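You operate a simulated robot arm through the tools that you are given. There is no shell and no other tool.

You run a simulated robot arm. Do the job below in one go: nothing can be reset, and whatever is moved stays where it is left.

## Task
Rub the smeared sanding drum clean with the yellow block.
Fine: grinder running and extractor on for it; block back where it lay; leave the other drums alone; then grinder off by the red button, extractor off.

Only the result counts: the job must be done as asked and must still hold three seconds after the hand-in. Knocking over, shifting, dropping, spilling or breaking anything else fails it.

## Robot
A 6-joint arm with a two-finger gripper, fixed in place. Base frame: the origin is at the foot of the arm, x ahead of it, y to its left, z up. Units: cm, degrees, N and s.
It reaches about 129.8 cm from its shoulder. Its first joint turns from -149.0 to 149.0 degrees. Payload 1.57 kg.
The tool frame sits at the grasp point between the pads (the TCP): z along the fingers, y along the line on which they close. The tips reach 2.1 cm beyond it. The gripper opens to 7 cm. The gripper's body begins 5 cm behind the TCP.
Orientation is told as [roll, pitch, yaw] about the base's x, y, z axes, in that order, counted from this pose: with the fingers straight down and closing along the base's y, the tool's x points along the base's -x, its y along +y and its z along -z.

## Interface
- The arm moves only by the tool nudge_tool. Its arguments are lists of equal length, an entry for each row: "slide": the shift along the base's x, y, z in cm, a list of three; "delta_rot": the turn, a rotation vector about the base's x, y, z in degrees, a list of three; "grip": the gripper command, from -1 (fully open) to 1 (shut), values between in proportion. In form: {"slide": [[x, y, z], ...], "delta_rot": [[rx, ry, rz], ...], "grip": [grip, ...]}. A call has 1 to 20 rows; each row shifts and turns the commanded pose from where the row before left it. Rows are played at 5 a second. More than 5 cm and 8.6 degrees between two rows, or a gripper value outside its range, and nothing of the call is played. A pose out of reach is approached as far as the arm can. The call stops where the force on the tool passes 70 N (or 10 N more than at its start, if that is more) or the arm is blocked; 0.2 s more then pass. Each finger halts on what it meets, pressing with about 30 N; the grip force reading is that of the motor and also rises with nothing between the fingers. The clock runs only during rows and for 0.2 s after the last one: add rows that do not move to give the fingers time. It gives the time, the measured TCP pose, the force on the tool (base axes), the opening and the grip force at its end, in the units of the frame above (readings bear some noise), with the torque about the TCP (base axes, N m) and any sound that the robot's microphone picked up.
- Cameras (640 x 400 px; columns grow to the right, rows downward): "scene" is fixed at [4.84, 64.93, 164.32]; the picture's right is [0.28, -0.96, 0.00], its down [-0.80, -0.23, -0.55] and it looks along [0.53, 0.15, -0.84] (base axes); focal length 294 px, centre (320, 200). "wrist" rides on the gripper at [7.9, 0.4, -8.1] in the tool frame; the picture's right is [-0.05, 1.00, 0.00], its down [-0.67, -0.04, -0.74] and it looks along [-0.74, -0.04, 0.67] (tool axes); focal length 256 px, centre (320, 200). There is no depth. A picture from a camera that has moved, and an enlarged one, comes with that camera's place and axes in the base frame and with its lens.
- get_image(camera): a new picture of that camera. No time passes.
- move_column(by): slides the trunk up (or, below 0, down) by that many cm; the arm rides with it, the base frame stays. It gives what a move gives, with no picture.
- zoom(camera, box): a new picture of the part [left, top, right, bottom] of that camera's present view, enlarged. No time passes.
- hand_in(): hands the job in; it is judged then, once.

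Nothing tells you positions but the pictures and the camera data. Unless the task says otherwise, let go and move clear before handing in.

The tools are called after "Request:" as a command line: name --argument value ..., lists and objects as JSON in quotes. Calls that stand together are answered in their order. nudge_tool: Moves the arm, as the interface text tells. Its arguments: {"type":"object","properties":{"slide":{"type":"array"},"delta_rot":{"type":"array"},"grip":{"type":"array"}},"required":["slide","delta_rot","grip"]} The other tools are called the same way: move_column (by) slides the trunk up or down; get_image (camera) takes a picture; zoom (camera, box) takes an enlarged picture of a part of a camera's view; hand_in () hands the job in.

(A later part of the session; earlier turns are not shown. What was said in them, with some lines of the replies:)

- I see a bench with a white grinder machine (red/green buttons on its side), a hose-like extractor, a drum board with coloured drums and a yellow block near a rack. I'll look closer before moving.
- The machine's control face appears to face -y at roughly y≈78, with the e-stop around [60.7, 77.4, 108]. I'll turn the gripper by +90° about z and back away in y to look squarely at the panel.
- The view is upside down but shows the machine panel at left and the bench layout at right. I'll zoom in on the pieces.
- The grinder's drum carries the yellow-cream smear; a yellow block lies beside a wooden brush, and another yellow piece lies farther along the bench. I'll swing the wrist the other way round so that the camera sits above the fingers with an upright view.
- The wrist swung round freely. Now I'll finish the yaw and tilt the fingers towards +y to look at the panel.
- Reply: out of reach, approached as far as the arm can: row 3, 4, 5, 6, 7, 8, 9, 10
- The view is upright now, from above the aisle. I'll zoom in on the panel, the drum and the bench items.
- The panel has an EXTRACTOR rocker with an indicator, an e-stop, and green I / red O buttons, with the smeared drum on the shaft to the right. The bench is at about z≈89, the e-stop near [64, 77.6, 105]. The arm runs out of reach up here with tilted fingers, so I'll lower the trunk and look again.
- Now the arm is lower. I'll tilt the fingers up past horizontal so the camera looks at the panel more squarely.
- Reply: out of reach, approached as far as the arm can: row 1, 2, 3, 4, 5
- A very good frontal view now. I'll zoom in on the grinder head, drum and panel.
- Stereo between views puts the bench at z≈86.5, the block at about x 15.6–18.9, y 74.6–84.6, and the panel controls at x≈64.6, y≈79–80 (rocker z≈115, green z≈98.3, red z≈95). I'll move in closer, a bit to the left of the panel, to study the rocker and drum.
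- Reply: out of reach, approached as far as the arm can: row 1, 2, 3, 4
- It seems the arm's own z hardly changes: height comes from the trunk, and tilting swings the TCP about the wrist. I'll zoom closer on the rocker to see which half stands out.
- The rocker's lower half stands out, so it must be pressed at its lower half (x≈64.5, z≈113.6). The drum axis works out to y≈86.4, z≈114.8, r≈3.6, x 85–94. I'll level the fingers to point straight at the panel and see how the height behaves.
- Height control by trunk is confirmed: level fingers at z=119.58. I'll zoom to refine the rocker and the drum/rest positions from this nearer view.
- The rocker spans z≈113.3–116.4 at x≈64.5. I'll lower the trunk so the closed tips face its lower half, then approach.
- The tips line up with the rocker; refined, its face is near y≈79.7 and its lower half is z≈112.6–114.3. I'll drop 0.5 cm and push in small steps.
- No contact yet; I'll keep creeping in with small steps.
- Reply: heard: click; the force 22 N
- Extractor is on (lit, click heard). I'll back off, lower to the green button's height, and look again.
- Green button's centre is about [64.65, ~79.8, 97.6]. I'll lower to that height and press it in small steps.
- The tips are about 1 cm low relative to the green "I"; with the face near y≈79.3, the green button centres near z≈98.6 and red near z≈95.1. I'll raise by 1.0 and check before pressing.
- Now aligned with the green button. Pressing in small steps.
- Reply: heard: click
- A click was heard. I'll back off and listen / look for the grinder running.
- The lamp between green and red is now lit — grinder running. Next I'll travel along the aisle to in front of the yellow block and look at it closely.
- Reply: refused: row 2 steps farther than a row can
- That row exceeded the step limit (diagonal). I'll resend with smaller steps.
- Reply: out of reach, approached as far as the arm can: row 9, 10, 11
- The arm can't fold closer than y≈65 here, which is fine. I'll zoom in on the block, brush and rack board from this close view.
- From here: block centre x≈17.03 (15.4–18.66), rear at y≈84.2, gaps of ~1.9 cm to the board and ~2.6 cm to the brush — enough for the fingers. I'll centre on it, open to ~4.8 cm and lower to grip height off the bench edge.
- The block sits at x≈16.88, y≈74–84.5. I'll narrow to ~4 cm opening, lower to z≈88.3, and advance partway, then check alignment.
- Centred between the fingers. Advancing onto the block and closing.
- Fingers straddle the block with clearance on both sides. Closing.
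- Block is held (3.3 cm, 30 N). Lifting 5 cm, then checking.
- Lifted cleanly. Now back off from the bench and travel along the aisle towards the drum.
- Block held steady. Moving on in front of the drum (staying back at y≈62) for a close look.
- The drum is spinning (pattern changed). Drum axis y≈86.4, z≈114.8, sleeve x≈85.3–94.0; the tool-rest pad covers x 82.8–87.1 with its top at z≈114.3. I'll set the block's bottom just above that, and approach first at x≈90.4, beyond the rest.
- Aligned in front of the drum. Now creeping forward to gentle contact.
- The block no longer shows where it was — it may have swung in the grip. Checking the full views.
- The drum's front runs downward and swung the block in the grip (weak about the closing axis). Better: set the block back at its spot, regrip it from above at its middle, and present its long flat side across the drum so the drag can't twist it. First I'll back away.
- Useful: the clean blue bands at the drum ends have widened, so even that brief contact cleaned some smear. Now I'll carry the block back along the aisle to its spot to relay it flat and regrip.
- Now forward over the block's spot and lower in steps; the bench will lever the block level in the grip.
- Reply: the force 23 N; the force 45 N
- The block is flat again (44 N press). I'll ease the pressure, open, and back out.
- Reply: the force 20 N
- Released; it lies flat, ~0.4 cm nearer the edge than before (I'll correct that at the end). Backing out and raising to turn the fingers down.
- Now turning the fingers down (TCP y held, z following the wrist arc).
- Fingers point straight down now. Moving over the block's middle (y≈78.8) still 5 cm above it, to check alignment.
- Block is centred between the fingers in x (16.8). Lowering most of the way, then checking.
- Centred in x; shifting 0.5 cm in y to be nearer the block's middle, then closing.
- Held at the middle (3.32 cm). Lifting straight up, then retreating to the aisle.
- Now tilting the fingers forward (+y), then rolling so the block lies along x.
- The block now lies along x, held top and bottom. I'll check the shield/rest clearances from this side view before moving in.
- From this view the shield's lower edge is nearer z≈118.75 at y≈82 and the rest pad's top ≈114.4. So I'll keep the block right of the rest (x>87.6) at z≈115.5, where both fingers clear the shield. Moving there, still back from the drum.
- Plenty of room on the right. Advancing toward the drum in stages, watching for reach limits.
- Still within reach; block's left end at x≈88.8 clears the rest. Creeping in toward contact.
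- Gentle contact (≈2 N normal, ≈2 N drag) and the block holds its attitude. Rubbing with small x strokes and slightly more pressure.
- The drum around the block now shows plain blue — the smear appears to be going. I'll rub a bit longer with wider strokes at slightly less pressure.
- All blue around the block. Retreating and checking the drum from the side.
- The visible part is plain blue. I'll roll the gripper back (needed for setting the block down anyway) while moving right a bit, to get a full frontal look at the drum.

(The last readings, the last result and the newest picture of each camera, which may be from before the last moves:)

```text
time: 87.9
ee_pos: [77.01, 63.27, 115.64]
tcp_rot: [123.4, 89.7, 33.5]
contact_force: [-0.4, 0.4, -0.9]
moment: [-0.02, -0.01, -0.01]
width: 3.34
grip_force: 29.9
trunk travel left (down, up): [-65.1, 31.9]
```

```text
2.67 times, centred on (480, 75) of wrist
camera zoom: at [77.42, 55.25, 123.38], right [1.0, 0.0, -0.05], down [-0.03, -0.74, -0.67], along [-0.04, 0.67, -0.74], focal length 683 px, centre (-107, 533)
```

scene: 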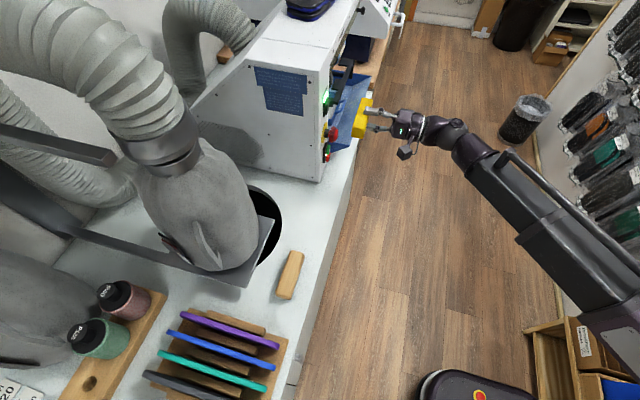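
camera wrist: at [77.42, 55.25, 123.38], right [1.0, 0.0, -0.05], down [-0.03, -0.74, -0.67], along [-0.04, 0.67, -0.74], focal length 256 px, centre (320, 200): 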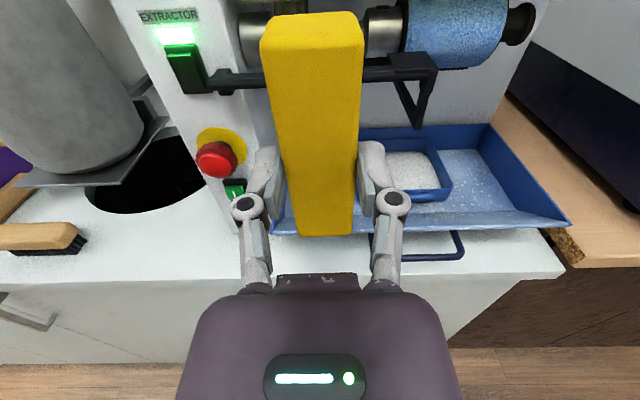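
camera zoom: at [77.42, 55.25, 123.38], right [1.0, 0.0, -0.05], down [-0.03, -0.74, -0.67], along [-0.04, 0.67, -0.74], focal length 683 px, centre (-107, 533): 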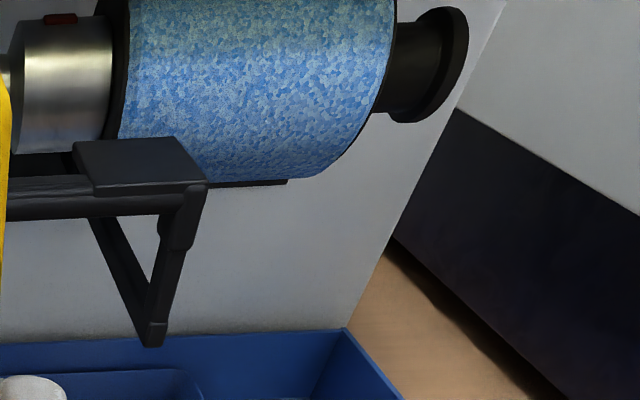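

The drum is completely clean. Now carrying the block back to its place along the aisle.

Request:
nudge_tool --slide '[[-4.6, 0, 0], [-4.6, 0, 0], [-4.6, 0, 0], [-4.6, 0, 0], [-4.6, 0, 0], [-4.6, 0.5, 0], [-4.6, 0.5, 0], [-4.6, 0.5, 0], [-4.6, 0.7, 0], [-4.6, 0.7, 0], [-4.6, 0.7, 0], [-4.6, 0.7, 0], [-4.6, 0.6, 0], [-0.3, 0, 0], [0, 0, 0]]' --delta_rot '[[0, 0, 0], [0, 0, 0], [0, 0, 0], [0, 0, 0], [0, 0, 0], [0, 0, 0], [0, 0, 0], [0, 0, 0], [0, 0, 0], [0, 0, 0], [0, 0, 0], [0, 0, 0], [0, 0, 0], [0, 0, 0], [0, 0, 0]]' --grip '[1, 1, 1, 1, 1, 1, 1, 1, 1, 1, 1, 1, 1, 1, 1]'

Request:
move_column --by 1

Request:
nudge_tool --slide '[[0, 0, -2.64], [0, 0, -2.6], [0, 0, -2.47], [0, 0, -2.32], [0, 0, -2.14], [0, 0, -1.88], [0, 0, -1.58], [0, 0, -1.28], [0, 0, -0.93], [0, 0, -0.56], [0, 0, -0.19]]' --delta_rot '[[-8.18, 0, 0], [-8.18, 0, 0], [-8.18, 0, 0], [-8.18, 0, 0], [-8.18, 0, 0], [-8.18, 0, 0], [-8.18, 0, 0], [-8.18, 0, 0], [-8.18, 0, 0], [-8.18, 0, 0], [-8.18, 0, 0]]' --grip '[1, 1, 1, 1, 1, 1, 1, 1, 1, 1, 1]'

Request:
get_image --camera "wrist"

Request:
get_image --camera "scene"

```text
time: 91.1
ee_pos: [16.86, 68.16, 115.52]
tcp_rot: [104.8, 89.7, 14.7]
contact_force: [0.4, -0.4, 0.1]
moment: [-0.08, -0.03, -0.02]
width: 3.32
grip_force: 29.2
trunk travel left (down, up): [-65.1, 31.9]
```

```text
time: 91.7
ee_pos: [16.78, 68.29, 116.48]
tcp_rot: [102.8, 89.8, 12.8]
contact_force: [-0.4, -0.5, -0.8]
moment: [-0.03, 0.03, 0.02]
width: 3.31
grip_force: 30.4
trunk travel left (down, up): [-66.1, 30.9]
```

```text
time: 94.1
ee_pos: [16.87, 68.22, 97.89]
tcp_rot: [0.1, -0.1, -89.7]
contact_force: [-0.8, 0.1, -0.4]
moment: [0.02, 0.02, -0.01]
width: 3.32
grip_force: 30.3
trunk travel left (down, up): [-66.1, 30.9]
```

```text
taken
camera wrist: at [17.29, 76.27, 105.9], right [1.0, -0.05, 0.0], down [-0.03, -0.67, 0.75], along [-0.04, -0.74, -0.67], focal length 256 px, centre (320, 200)
```

wrist: 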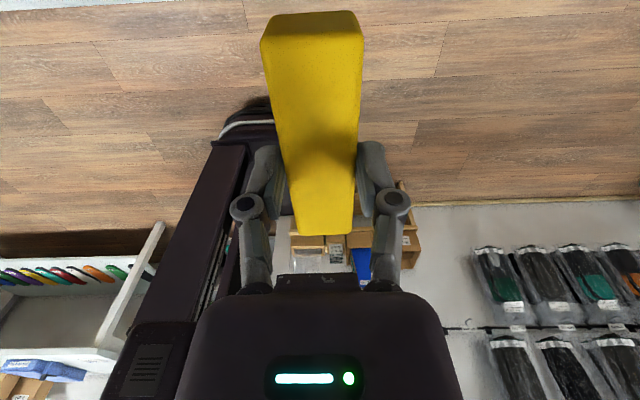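

```text
taken
```

scene: 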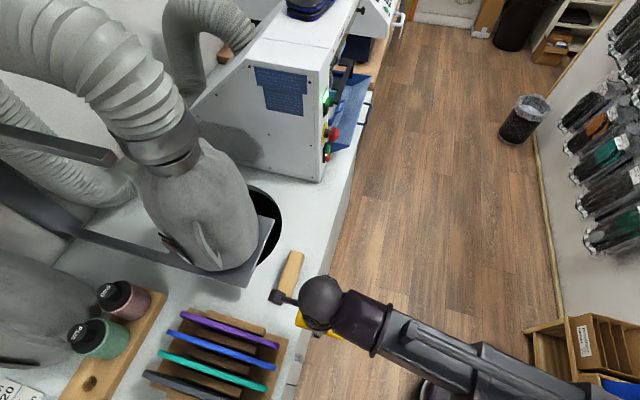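

Block attitude in the grip is unchanged. Moving over its original spot (y≈79.8) and lowering.

Request:
nudge_tool --slide '[[0.05, 3.9, 0], [0, 3.9, 0], [0, 3.75, 0], [0, 0, 0]]' --delta_rot '[[0, 0, 0], [0, 0, 0], [0, 0, 0], [0, 0, 0]]' --grip '[1, 1, 1, 1]'

Request:
move_column --by -7.4

Request:
get_image --camera "wrist"

Request:
zoom --camera "scene" --box '[220, 250, 340, 350]'

```text
time: 95.1
ee_pos: [16.81, 79.87, 97.95]
tcp_rot: [0.0, 0.2, -89.8]
contact_force: [0.0, -0.3, -0.1]
moment: [0.03, 0.0, 0.0]
width: 3.32
grip_force: 30.1
trunk travel left (down, up): [-66.1, 30.9]
```

```text
time: 96.2
ee_pos: [16.85, 79.78, 90.55]
tcp_rot: [0.0, 0.2, -89.8]
contact_force: [0.0, -0.1, -0.9]
moment: [0.0, -0.01, -0.02]
width: 3.32
grip_force: 29.9
trunk travel left (down, up): [-58.7, 38.3]
```

```text
taken
camera wrist: at [17.26, 87.72, 98.55], right [1.0, -0.05, 0.0], down [-0.03, -0.67, 0.74], along [-0.04, -0.74, -0.67], focal length 256 px, centre (320, 200)
```

wrist: 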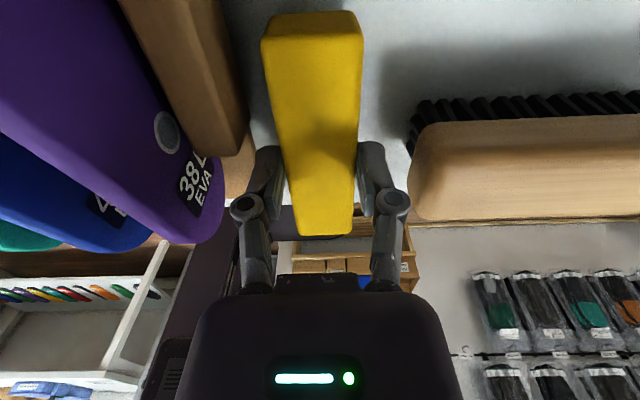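

```text
4.00 times, centred on (280, 300) of scene
camera zoom: at [4.84, 64.93, 164.32], right [0.28, -0.96, 0.0], down [-0.8, -0.23, -0.55], along [0.53, 0.15, -0.84], focal length 1175 px, centre (480, -200)
```

zoom: 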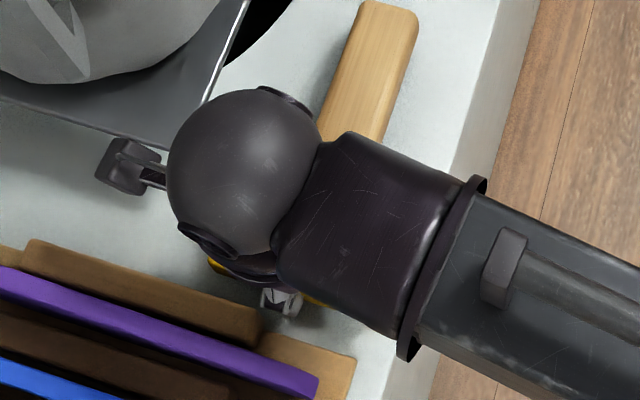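

Request:
move_column --by -0.7

Request:
move_column --by -0.25

```text
time: 96.8
ee_pos: [16.82, 79.84, 89.8]
tcp_rot: [0.0, 0.1, -89.8]
contact_force: [0.3, 0.3, -1.4]
moment: [-0.02, -0.02, -0.01]
width: 3.34
grip_force: 30.4
trunk travel left (down, up): [-58.0, 39.0]
```

```text
time: 97.3
ee_pos: [16.85, 79.71, 89.74]
tcp_rot: [0.2, 0.3, -89.7]
contact_force: [1.0, 7.8, 23.3]
moment: [-0.1, -0.23, -0.01]
width: 3.34
grip_force: 30.1
trunk travel left (down, up): [-57.7, 39.3]
```

Contact with the bench. Easing slightly and releasing.

Request:
move_column --by 0.15

Request:
nudge_tool --slide '[[0, 0, 0], [0, 0, 0], [0, 0, 0]]' --delta_rot '[[0, 0, 0], [0, 0, 0], [0, 0, 0]]' --grip '[-0.02, -0.16, -0.16]'

Request:
get_image --camera "wrist"

```text
time: 97.8
ee_pos: [16.79, 79.68, 89.76]
tcp_rot: [0.1, 0.1, -89.6]
contact_force: [0.7, 3.8, 6.7]
moment: [0.45, -0.1, 0.03]
width: 3.33
grip_force: 30.0
trunk travel left (down, up): [-57.9, 39.1]
```

```text
time: 98.6
ee_pos: [16.9, 79.72, 89.74]
tcp_rot: [0.0, 0.1, -89.6]
contact_force: [0.3, -1.0, 0.0]
moment: [-0.02, 0.01, 0.02]
width: 4.07
grip_force: 0.1
trunk travel left (down, up): [-57.9, 39.1]
```

```text
taken
camera wrist: at [17.26, 87.72, 97.74], right [1.0, -0.05, 0.0], down [-0.03, -0.67, 0.74], along [-0.04, -0.74, -0.67], focal length 256 px, centre (320, 200)
```

wrist: 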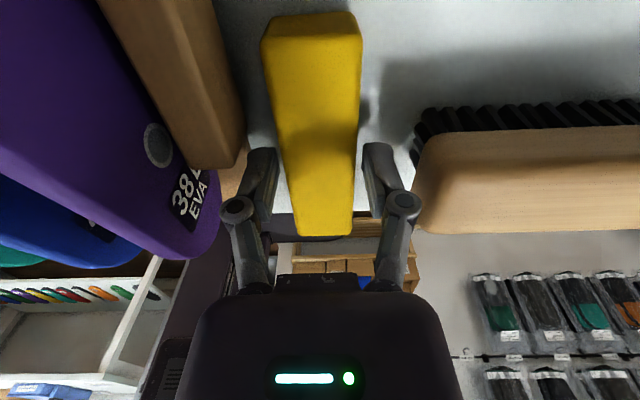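

Released. Lifting straight up and backing away to compare the block's position with the original.

Request:
move_column --by 8.3

Request:
nudge_tool --slide '[[0, -4, 0], [0, -4, 0], [0, -3.5, 0]]' --delta_rot '[[0, 0, 0], [0, 0, 0], [0, 0, 0]]' --grip '[-0.16, -0.16, -0.16]'

Request:
nudge_tool --slide '[[4, 0, 0.19], [4, 0, 0.56], [4, 0, 0.93], [4, 0, 1.28], [4, 0, 1.58], [3, 0, 1.88], [3, 0, 2.14], [3, 0, 2.32], [3, 0, 2.47], [3, 0, 2.6], [3, 0, 2.64]]' --delta_rot '[[8.18, 0, 0], [8.18, 0, 0], [8.18, 0, 0], [8.18, 0, 0], [8.18, 0, 0], [8.18, 0, 0], [8.18, 0, 0], [8.18, 0, 0], [8.18, 0, 0], [8.18, 0, 0], [8.18, 0, 0]]' --grip '[0, 0, 0.5, 1, 1, 1, 1, 1, 1, 1, 1]'

Request:
zoom --camera "scene" --box '[240, 260, 360, 360]'

Request:
get_image --camera "wrist"

```text
time: 99.8
ee_pos: [16.91, 79.77, 98.01]
tcp_rot: [0.0, 0.1, -89.7]
contact_force: [-0.1, 0.4, -0.1]
moment: [0.03, -0.04, -0.02]
width: 4.05
grip_force: 0.0
trunk travel left (down, up): [-66.2, 30.8]
```

```text
time: 100.6
ee_pos: [16.82, 68.26, 97.96]
tcp_rot: [0.1, 0.1, -89.7]
contact_force: [0.0, 0.0, -0.4]
moment: [0.03, -0.01, -0.02]
width: 4.06
grip_force: 0.0
trunk travel left (down, up): [-66.2, 30.8]
```

```text
time: 103.0
ee_pos: [55.07, 68.29, 116.64]
tcp_rot: [110.6, 89.7, 20.6]
contact_force: [-0.3, 0.0, -0.5]
moment: [-0.02, -0.02, 0.0]
width: 0.0
grip_force: 28.3
trunk travel left (down, up): [-66.2, 30.8]
```

```text
4.00 times, centred on (300, 310) of scene
camera zoom: at [4.84, 64.93, 164.32], right [0.28, -0.96, 0.0], down [-0.8, -0.23, -0.55], along [0.53, 0.15, -0.84], focal length 1175 px, centre (400, -240)
```

zoom: 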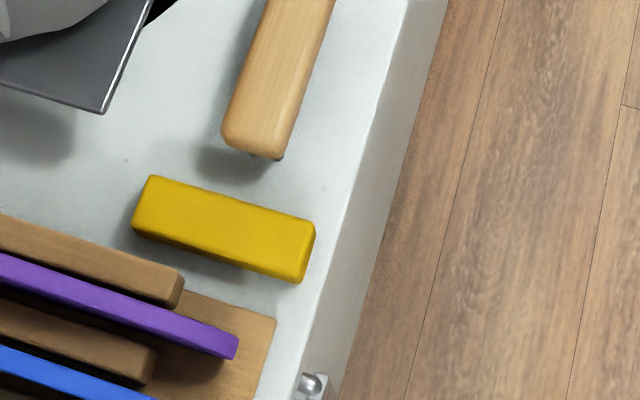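

```text
taken
camera wrist: at [55.34, 60.17, 124.47], right [1.0, 0.0, -0.05], down [-0.03, -0.74, -0.67], along [-0.03, 0.67, -0.74], focal length 256 px, centre (320, 200)
```

wrist: 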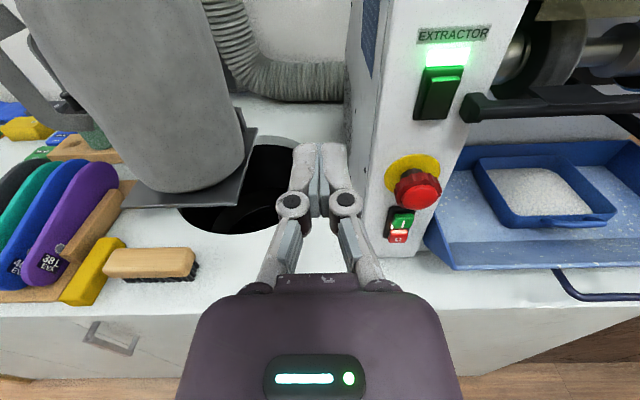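

The block is back exactly as before (corner pixels match). Let me take one clear look at the drum with the gripper empty before switching off.

Request:
nudge_tool --slide '[[0, -4, 0], [4, -2, 0], [4.7, 0, 0], [4.7, 0, 0], [4.7, 0, 0], [4, 0, 0], [0, 0, 0]]' --delta_rot '[[0, 0, 0], [0, 0, 0], [0, 0, 0], [0, 0, 0], [0, 0, 0], [0, 0, 0], [0, 0, 0]]' --grip '[1, 1, 1, 1, 1, 1, 1]'

Request:
get_image --camera "wrist"

Request:
zoom --camera "wrist" --box '[320, 0, 520, 130]'

```text
time: 104.6
ee_pos: [76.91, 62.3, 116.72]
tcp_rot: [78.3, 89.8, -11.7]
contact_force: [0.2, -0.2, -0.4]
moment: [0.0, 0.02, 0.02]
width: 0.0
grip_force: 29.2
trunk travel left (down, up): [-66.2, 30.8]
```

```text
taken
camera wrist: at [77.32, 54.18, 124.46], right [1.0, 0.0, -0.05], down [-0.03, -0.75, -0.67], along [-0.04, 0.67, -0.74], focal length 256 px, centre (320, 200)
```

wrist: 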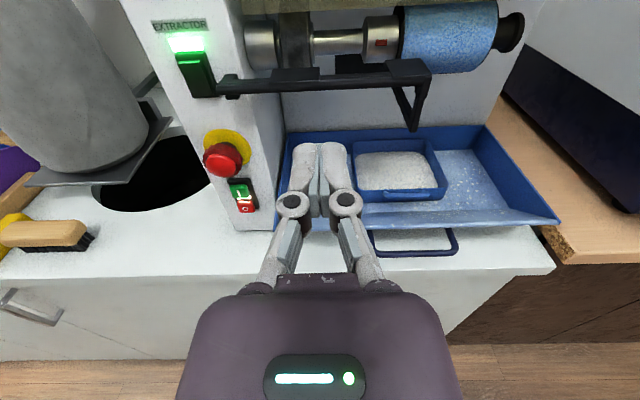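

```text
3.08 times, centred on (420, 65) of wrist
camera zoom: at [77.32, 54.18, 124.46], right [1.0, 0.0, -0.05], down [-0.03, -0.75, -0.67], along [-0.04, 0.67, -0.74], focal length 788 px, centre (12, 615)
```

zoom: 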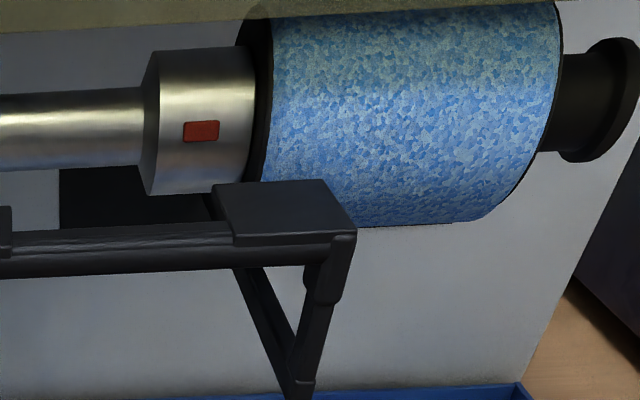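

The drum is clean all round. Now to the red O button: move in front and lower to z≈95.1.

Request:
nudge_tool --slide '[[-4.5, 0, 0], [-4.5, 0, 0], [-3.3, 2, 0], [0, 2, 0], [0, 0, 0]]' --delta_rot '[[0, 0, 0], [0, 0, 0], [0, 0, 0], [0, 0, 0], [0, 0, 0]]' --grip '[1, 1, 1, 1, 1]'

Request:
move_column --by -21.6

Request:
get_image --camera "wrist"

```text
time: 105.8
ee_pos: [64.72, 66.32, 116.64]
tcp_rot: [83.8, 89.7, -6.2]
contact_force: [0.3, 0.9, 0.5]
moment: [0.01, -0.02, -0.01]
width: 0.0
grip_force: 28.6
trunk travel left (down, up): [-66.2, 30.8]
```

```text
time: 108.1
ee_pos: [64.69, 66.26, 95.04]
tcp_rot: [83.5, 89.7, -6.5]
contact_force: [0.3, 0.4, 0.1]
moment: [0.0, 0.01, 0.0]
width: 0.0
grip_force: 28.4
trunk travel left (down, up): [-44.6, 52.4]
```

```text
taken
camera wrist: at [65.06, 58.2, 102.86], right [1.0, 0.0, -0.05], down [-0.03, -0.75, -0.67], along [-0.04, 0.67, -0.74], focal length 256 px, centre (320, 200)
```

wrist: 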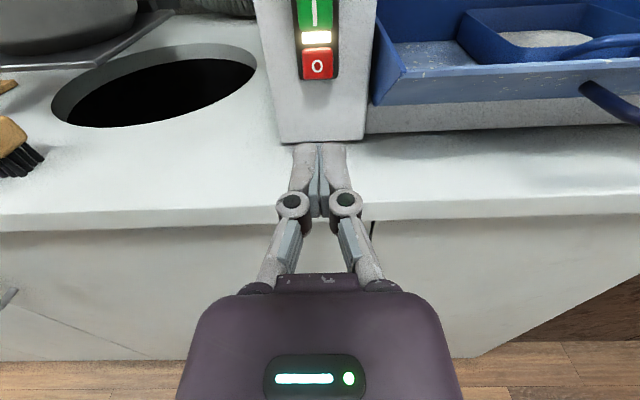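

Red button centre ≈[64.5, 79.4, 95.15] — aligned. Advancing and checking.

Request:
nudge_tool --slide '[[-0.15, 4, 0], [0, 4, 0], [0, 2.2, 0], [0, 0, 0]]' --delta_rot '[[0, 0, 0], [0, 0, 0], [0, 0, 0], [0, 0, 0]]' --grip '[1, 1, 1, 1]'

Request:
zoom --camera "scene" --box '[324, 136, 346, 166]'

Request:
zoom --camera "wrist" --box '[280, 80, 360, 180]'

```text
time: 109.1
ee_pos: [64.55, 76.54, 95.03]
tcp_rot: [73.7, 89.7, -16.3]
contact_force: [0.8, 0.5, -0.1]
moment: [0.02, 0.0, 0.03]
width: 0.01
grip_force: 28.8
trunk travel left (down, up): [-44.6, 52.4]
```

```text
13.33 times, centred on (335, 151) of scene
camera zoom: at [4.84, 64.93, 164.32], right [0.28, -0.96, 0.0], down [-0.8, -0.23, -0.55], along [0.53, 0.15, -0.84], focal length 3917 px, centre (120, 853)
```

zoom: 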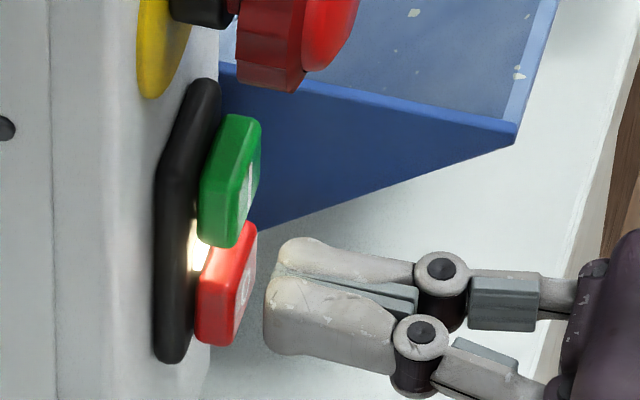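

```text
4.00 times, centred on (320, 130) of wrist
camera zoom: at [65.0, 68.48, 102.84], right [1.0, 0.0, -0.05], down [-0.03, -0.75, -0.67], along [-0.04, 0.67, -0.75], focal length 1024 px, centre (320, 480)
```

zoom: 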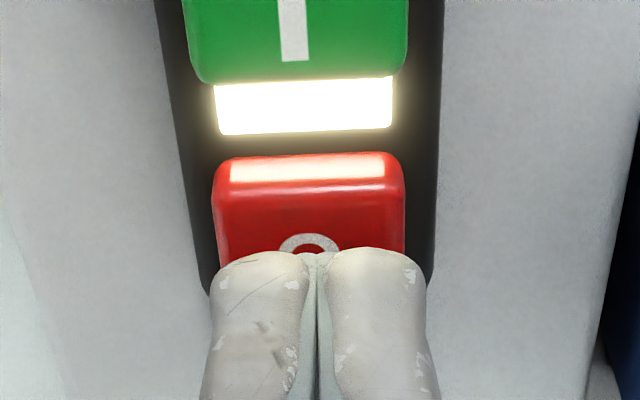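

Aligned with the O. Pressing.

Request:
nudge_tool --slide '[[0, 0.4, 0], [0, 0.3, 0], [0, 0.25, 0], [0, 0.15, 0]]' --delta_rot '[[0, 0, 0], [0, 0, 0], [0, 0, 0], [0, 0, 0]]' --grip '[1, 1, 1, 1]'

Request:
zoom --camera "wrist" --box '[280, 80, 360, 180]'

```text
time: 110.1
ee_pos: [64.56, 77.49, 94.98]
tcp_rot: [85.5, 89.7, -4.5]
contact_force: [1.2, -3.1, -0.7]
moment: [-0.04, 0.01, -0.02]
width: 0.63
grip_force: 28.5
trunk travel left (down, up): [-44.6, 52.4]
heard: click
```

```text
4.00 times, centred on (320, 130) of wrist
camera zoom: at [64.97, 69.46, 102.85], right [1.0, 0.0, -0.05], down [-0.03, -0.75, -0.67], along [-0.03, 0.67, -0.74], focal length 1024 px, centre (320, 480)
```

zoom: 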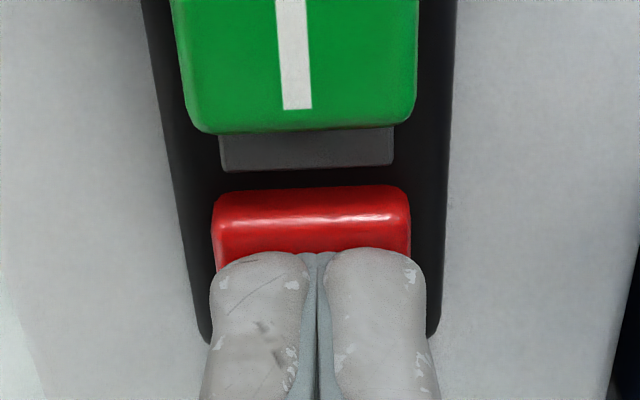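

Click, and the run lamp is out — grinder off. Now backing off and rising to the rocker's upper half (z≈115.3).

Request:
nudge_tool --slide '[[0, -3, 0], [0, -4, 0], [0, -4, 0], [0, 0, 0]]' --delta_rot '[[0, 0, 0], [0, 0, 0], [0, 0, 0], [0, 0, 0]]' --grip '[1, 1, 1, 1]'

Request:
move_column --by 20.3

Request:
nudge_tool --slide '[[0, 3, 0], [0, 3, 0], [0, 2.5, 0], [0, 0, 0]]' --delta_rot '[[0, 0, 0], [0, 0, 0], [0, 0, 0], [0, 0, 0]]' --grip '[1, 1, 1, 1]'

Request:
zoom --camera "scene" --box '[316, 84, 352, 124]'

Request:
zoom --camera "wrist" --box '[260, 20, 380, 180]'

```text
time: 111.1
ee_pos: [64.7, 66.42, 95.07]
tcp_rot: [88.3, 89.7, -1.7]
contact_force: [-0.6, -0.8, -0.8]
moment: [-0.03, 0.03, 0.04]
width: 0.01
grip_force: 29.3
trunk travel left (down, up): [-44.6, 52.4]
```

```text
time: 113.3
ee_pos: [64.46, 66.64, 115.24]
tcp_rot: [85.3, 89.7, -4.7]
contact_force: [0.3, 0.1, -1.0]
moment: [0.03, -0.02, 0.01]
width: 0.0
grip_force: 28.6
trunk travel left (down, up): [-64.9, 32.1]
```

```text
time: 114.3
ee_pos: [64.45, 75.17, 115.27]
tcp_rot: [81.1, 89.7, -8.9]
contact_force: [-0.4, -0.9, -0.8]
moment: [-0.02, -0.01, 0.01]
width: 0.02
grip_force: 28.8
trunk travel left (down, up): [-64.9, 32.1]
```

```text
10.00 times, centred on (334, 104) of scene
camera zoom: at [4.84, 64.93, 164.32], right [0.28, -0.96, 0.0], down [-0.8, -0.23, -0.55], along [0.53, 0.15, -0.84], focal length 2938 px, centre (180, 1160)
```

zoom: 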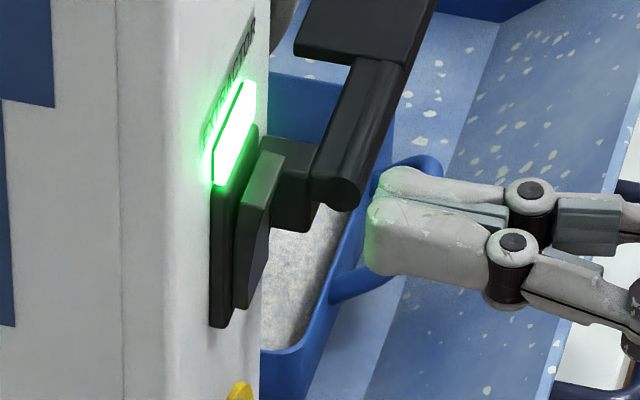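

```text
2.50 times, centred on (320, 100) of wrist
camera zoom: at [64.92, 67.08, 123.15], right [1.0, 0.0, -0.05], down [-0.03, -0.75, -0.67], along [-0.04, 0.67, -0.74], focal length 640 px, centre (320, 450)
```

zoom: 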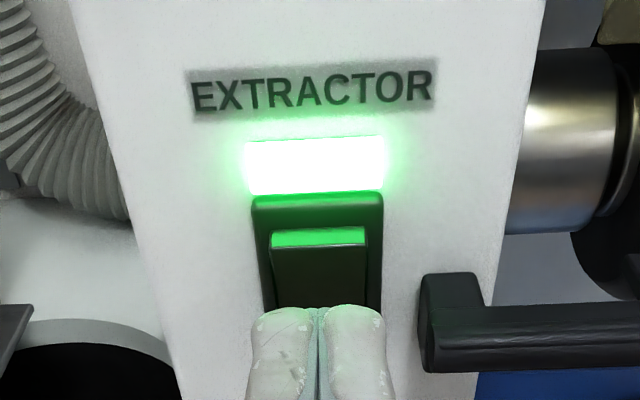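

The rocker's upper half now stands out; tips are aligned at z≈115.3. Pressing in small steps.

Request:
nudge_tool --slide '[[0, 0.7, 0], [0, 0.7, 0], [0, 0.4, 0], [0, 0.3, 0]]' --delta_rot '[[0, 0, 0], [0, 0, 0], [0, 0, 0], [0, 0, 0]]' --grip '[1, 1, 1, 1]'

Request:
nudge_tool --slide '[[0, 0.25, 0], [0, 0.25, 0], [0, 0.2, 0]]' --delta_rot '[[0, 0, 0], [0, 0, 0], [0, 0, 0]]' --grip '[1, 1, 1]'

Request:
zoom --camera "wrist" --box '[260, 0, 380, 160]'

```text
time: 115.3
ee_pos: [64.49, 77.24, 115.29]
tcp_rot: [84.0, 89.7, -6.0]
contact_force: [-0.3, 0.3, 0.2]
moment: [0.02, 0.0, -0.02]
width: 0.01
grip_force: 28.5
trunk travel left (down, up): [-64.9, 32.1]
```

```text
time: 116.1
ee_pos: [64.54, 77.84, 115.35]
tcp_rot: [88.2, 89.7, -1.7]
contact_force: [0.1, -1.1, 0.1]
moment: [-0.03, -0.02, 0.0]
width: 0.58
grip_force: 29.3
trunk travel left (down, up): [-64.9, 32.1]
heard: click
```

```text
2.50 times, centred on (320, 80) of wrist
camera zoom: at [64.94, 69.81, 123.17], right [1.0, 0.0, -0.05], down [-0.03, -0.74, -0.67], along [-0.04, 0.67, -0.74], focal length 640 px, centre (320, 500)
```

zoom: 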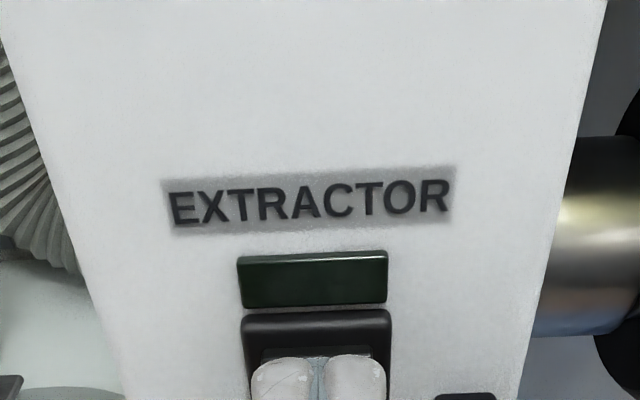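

Extractor off (lamp dark, click). Backing well clear and taking a last look at everything.

Request:
nudge_tool --slide '[[0, -3, 0], [0, -4, 0], [0, -4, 0], [0, -4.5, 0], [0, -4.5, 0], [0, 0, 0], [0, 0, 0]]' --delta_rot '[[0, 0, 0], [0, 0, 0], [0, 0, 0], [0, 0, 0], [0, 0, 0], [0, 0, 0], [0, 0, 0]]' --grip '[1, 1, 1, 1, 1, 1, 1]'

Request:
get_image --camera "wrist"

Request:
get_image --camera "scene"

Request:
zoom --camera "wrist" --box '[280, 0, 640, 180]'

Request:
zoom --camera "scene" --box '[240, 260, 360, 360]'

```text
time: 117.7
ee_pos: [64.63, 57.94, 115.3]
tcp_rot: [92.3, 89.6, 2.2]
contact_force: [-0.8, 0.7, -0.6]
moment: [-0.01, 0.03, 0.03]
width: 0.0
grip_force: 28.6
trunk travel left (down, up): [-64.9, 32.1]
```

```text
taken
camera wrist: at [64.99, 49.81, 123.16], right [1.0, 0.0, -0.05], down [-0.03, -0.74, -0.67], along [-0.04, 0.67, -0.74], focal length 256 px, centre (320, 200)
```

wrist: 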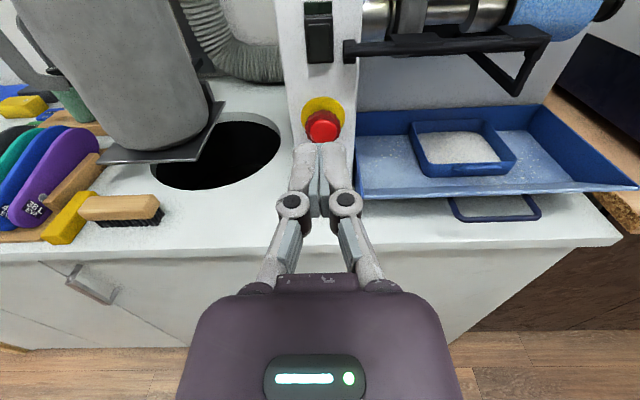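

```text
taken
```

scene: 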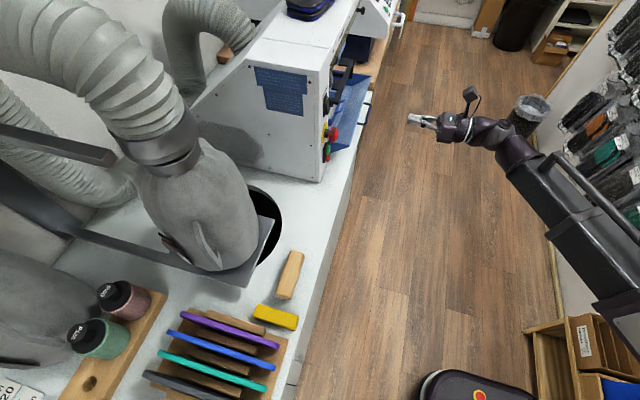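

```text
1.78 times, centred on (460, 90) of wrist
camera zoom: at [64.99, 49.81, 123.16], right [1.0, 0.0, -0.05], down [-0.03, -0.74, -0.67], along [-0.04, 0.67, -0.74], focal length 455 px, centre (71, 396)
```

zoom: 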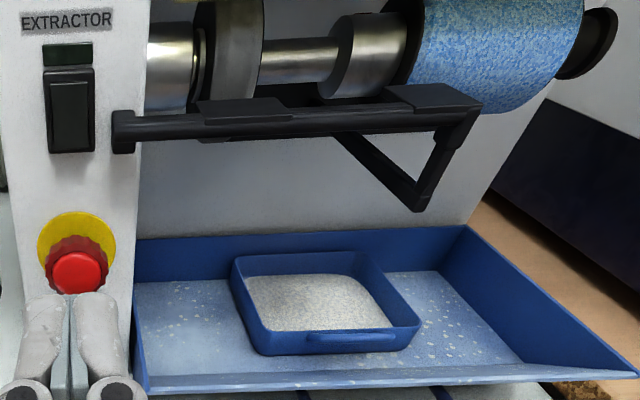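

```text
4.00 times, centred on (300, 310) of scene
camera zoom: at [4.84, 64.93, 164.32], right [0.28, -0.96, 0.0], down [-0.8, -0.23, -0.55], along [0.53, 0.15, -0.84], focal length 1175 px, centre (400, -240)
```

zoom: 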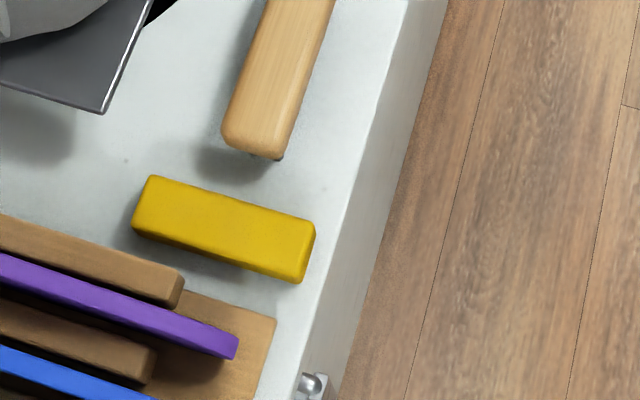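

Drum clean, block back in place, extractor dark. One last check of the grinder's run lamp.

Request:
zoom --camera "scene" --box '[316, 84, 352, 166]'

```text
4.88 times, centred on (334, 125) of scene
camera zoom: at [4.84, 64.93, 164.32], right [0.28, -0.96, 0.0], down [-0.8, -0.23, -0.55], along [0.53, 0.15, -0.84], focal length 1433 px, centre (252, 566)
```

zoom: 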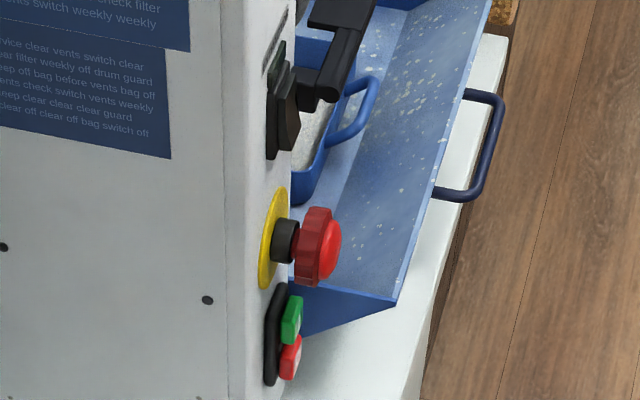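

Both lamps are dark, the drum is clean, the block lies where it was, and the gripper is empty and clear of everything. Handing in.

Request:
hand_in

```text
The job is handed in.
```

The smeared drum on the grinder is clean, and the job is handed in. In the last close views the sleeve shows plain blue with no cream smear left.

- **Rubbing:** I switched the extractor on first, then started the grinder with the green button. Both stayed on while the block was against the drum.
- **First attempt:** The spinning drum swung the block round in the grip. I set it back on the bench, gripped it from above at its middle, and rubbed again with its long flat side.
- **Block:** It is back where it lay. Its corners line up with the first picture.
- **Other drums:** I did not touch the P40 and P120 drums.
- **Switching off:** I stopped the grinder with the red O button, not the emergency stop, then turned the extractor off. Both lamps are dark.

The gripper is empty and clear of the bench.
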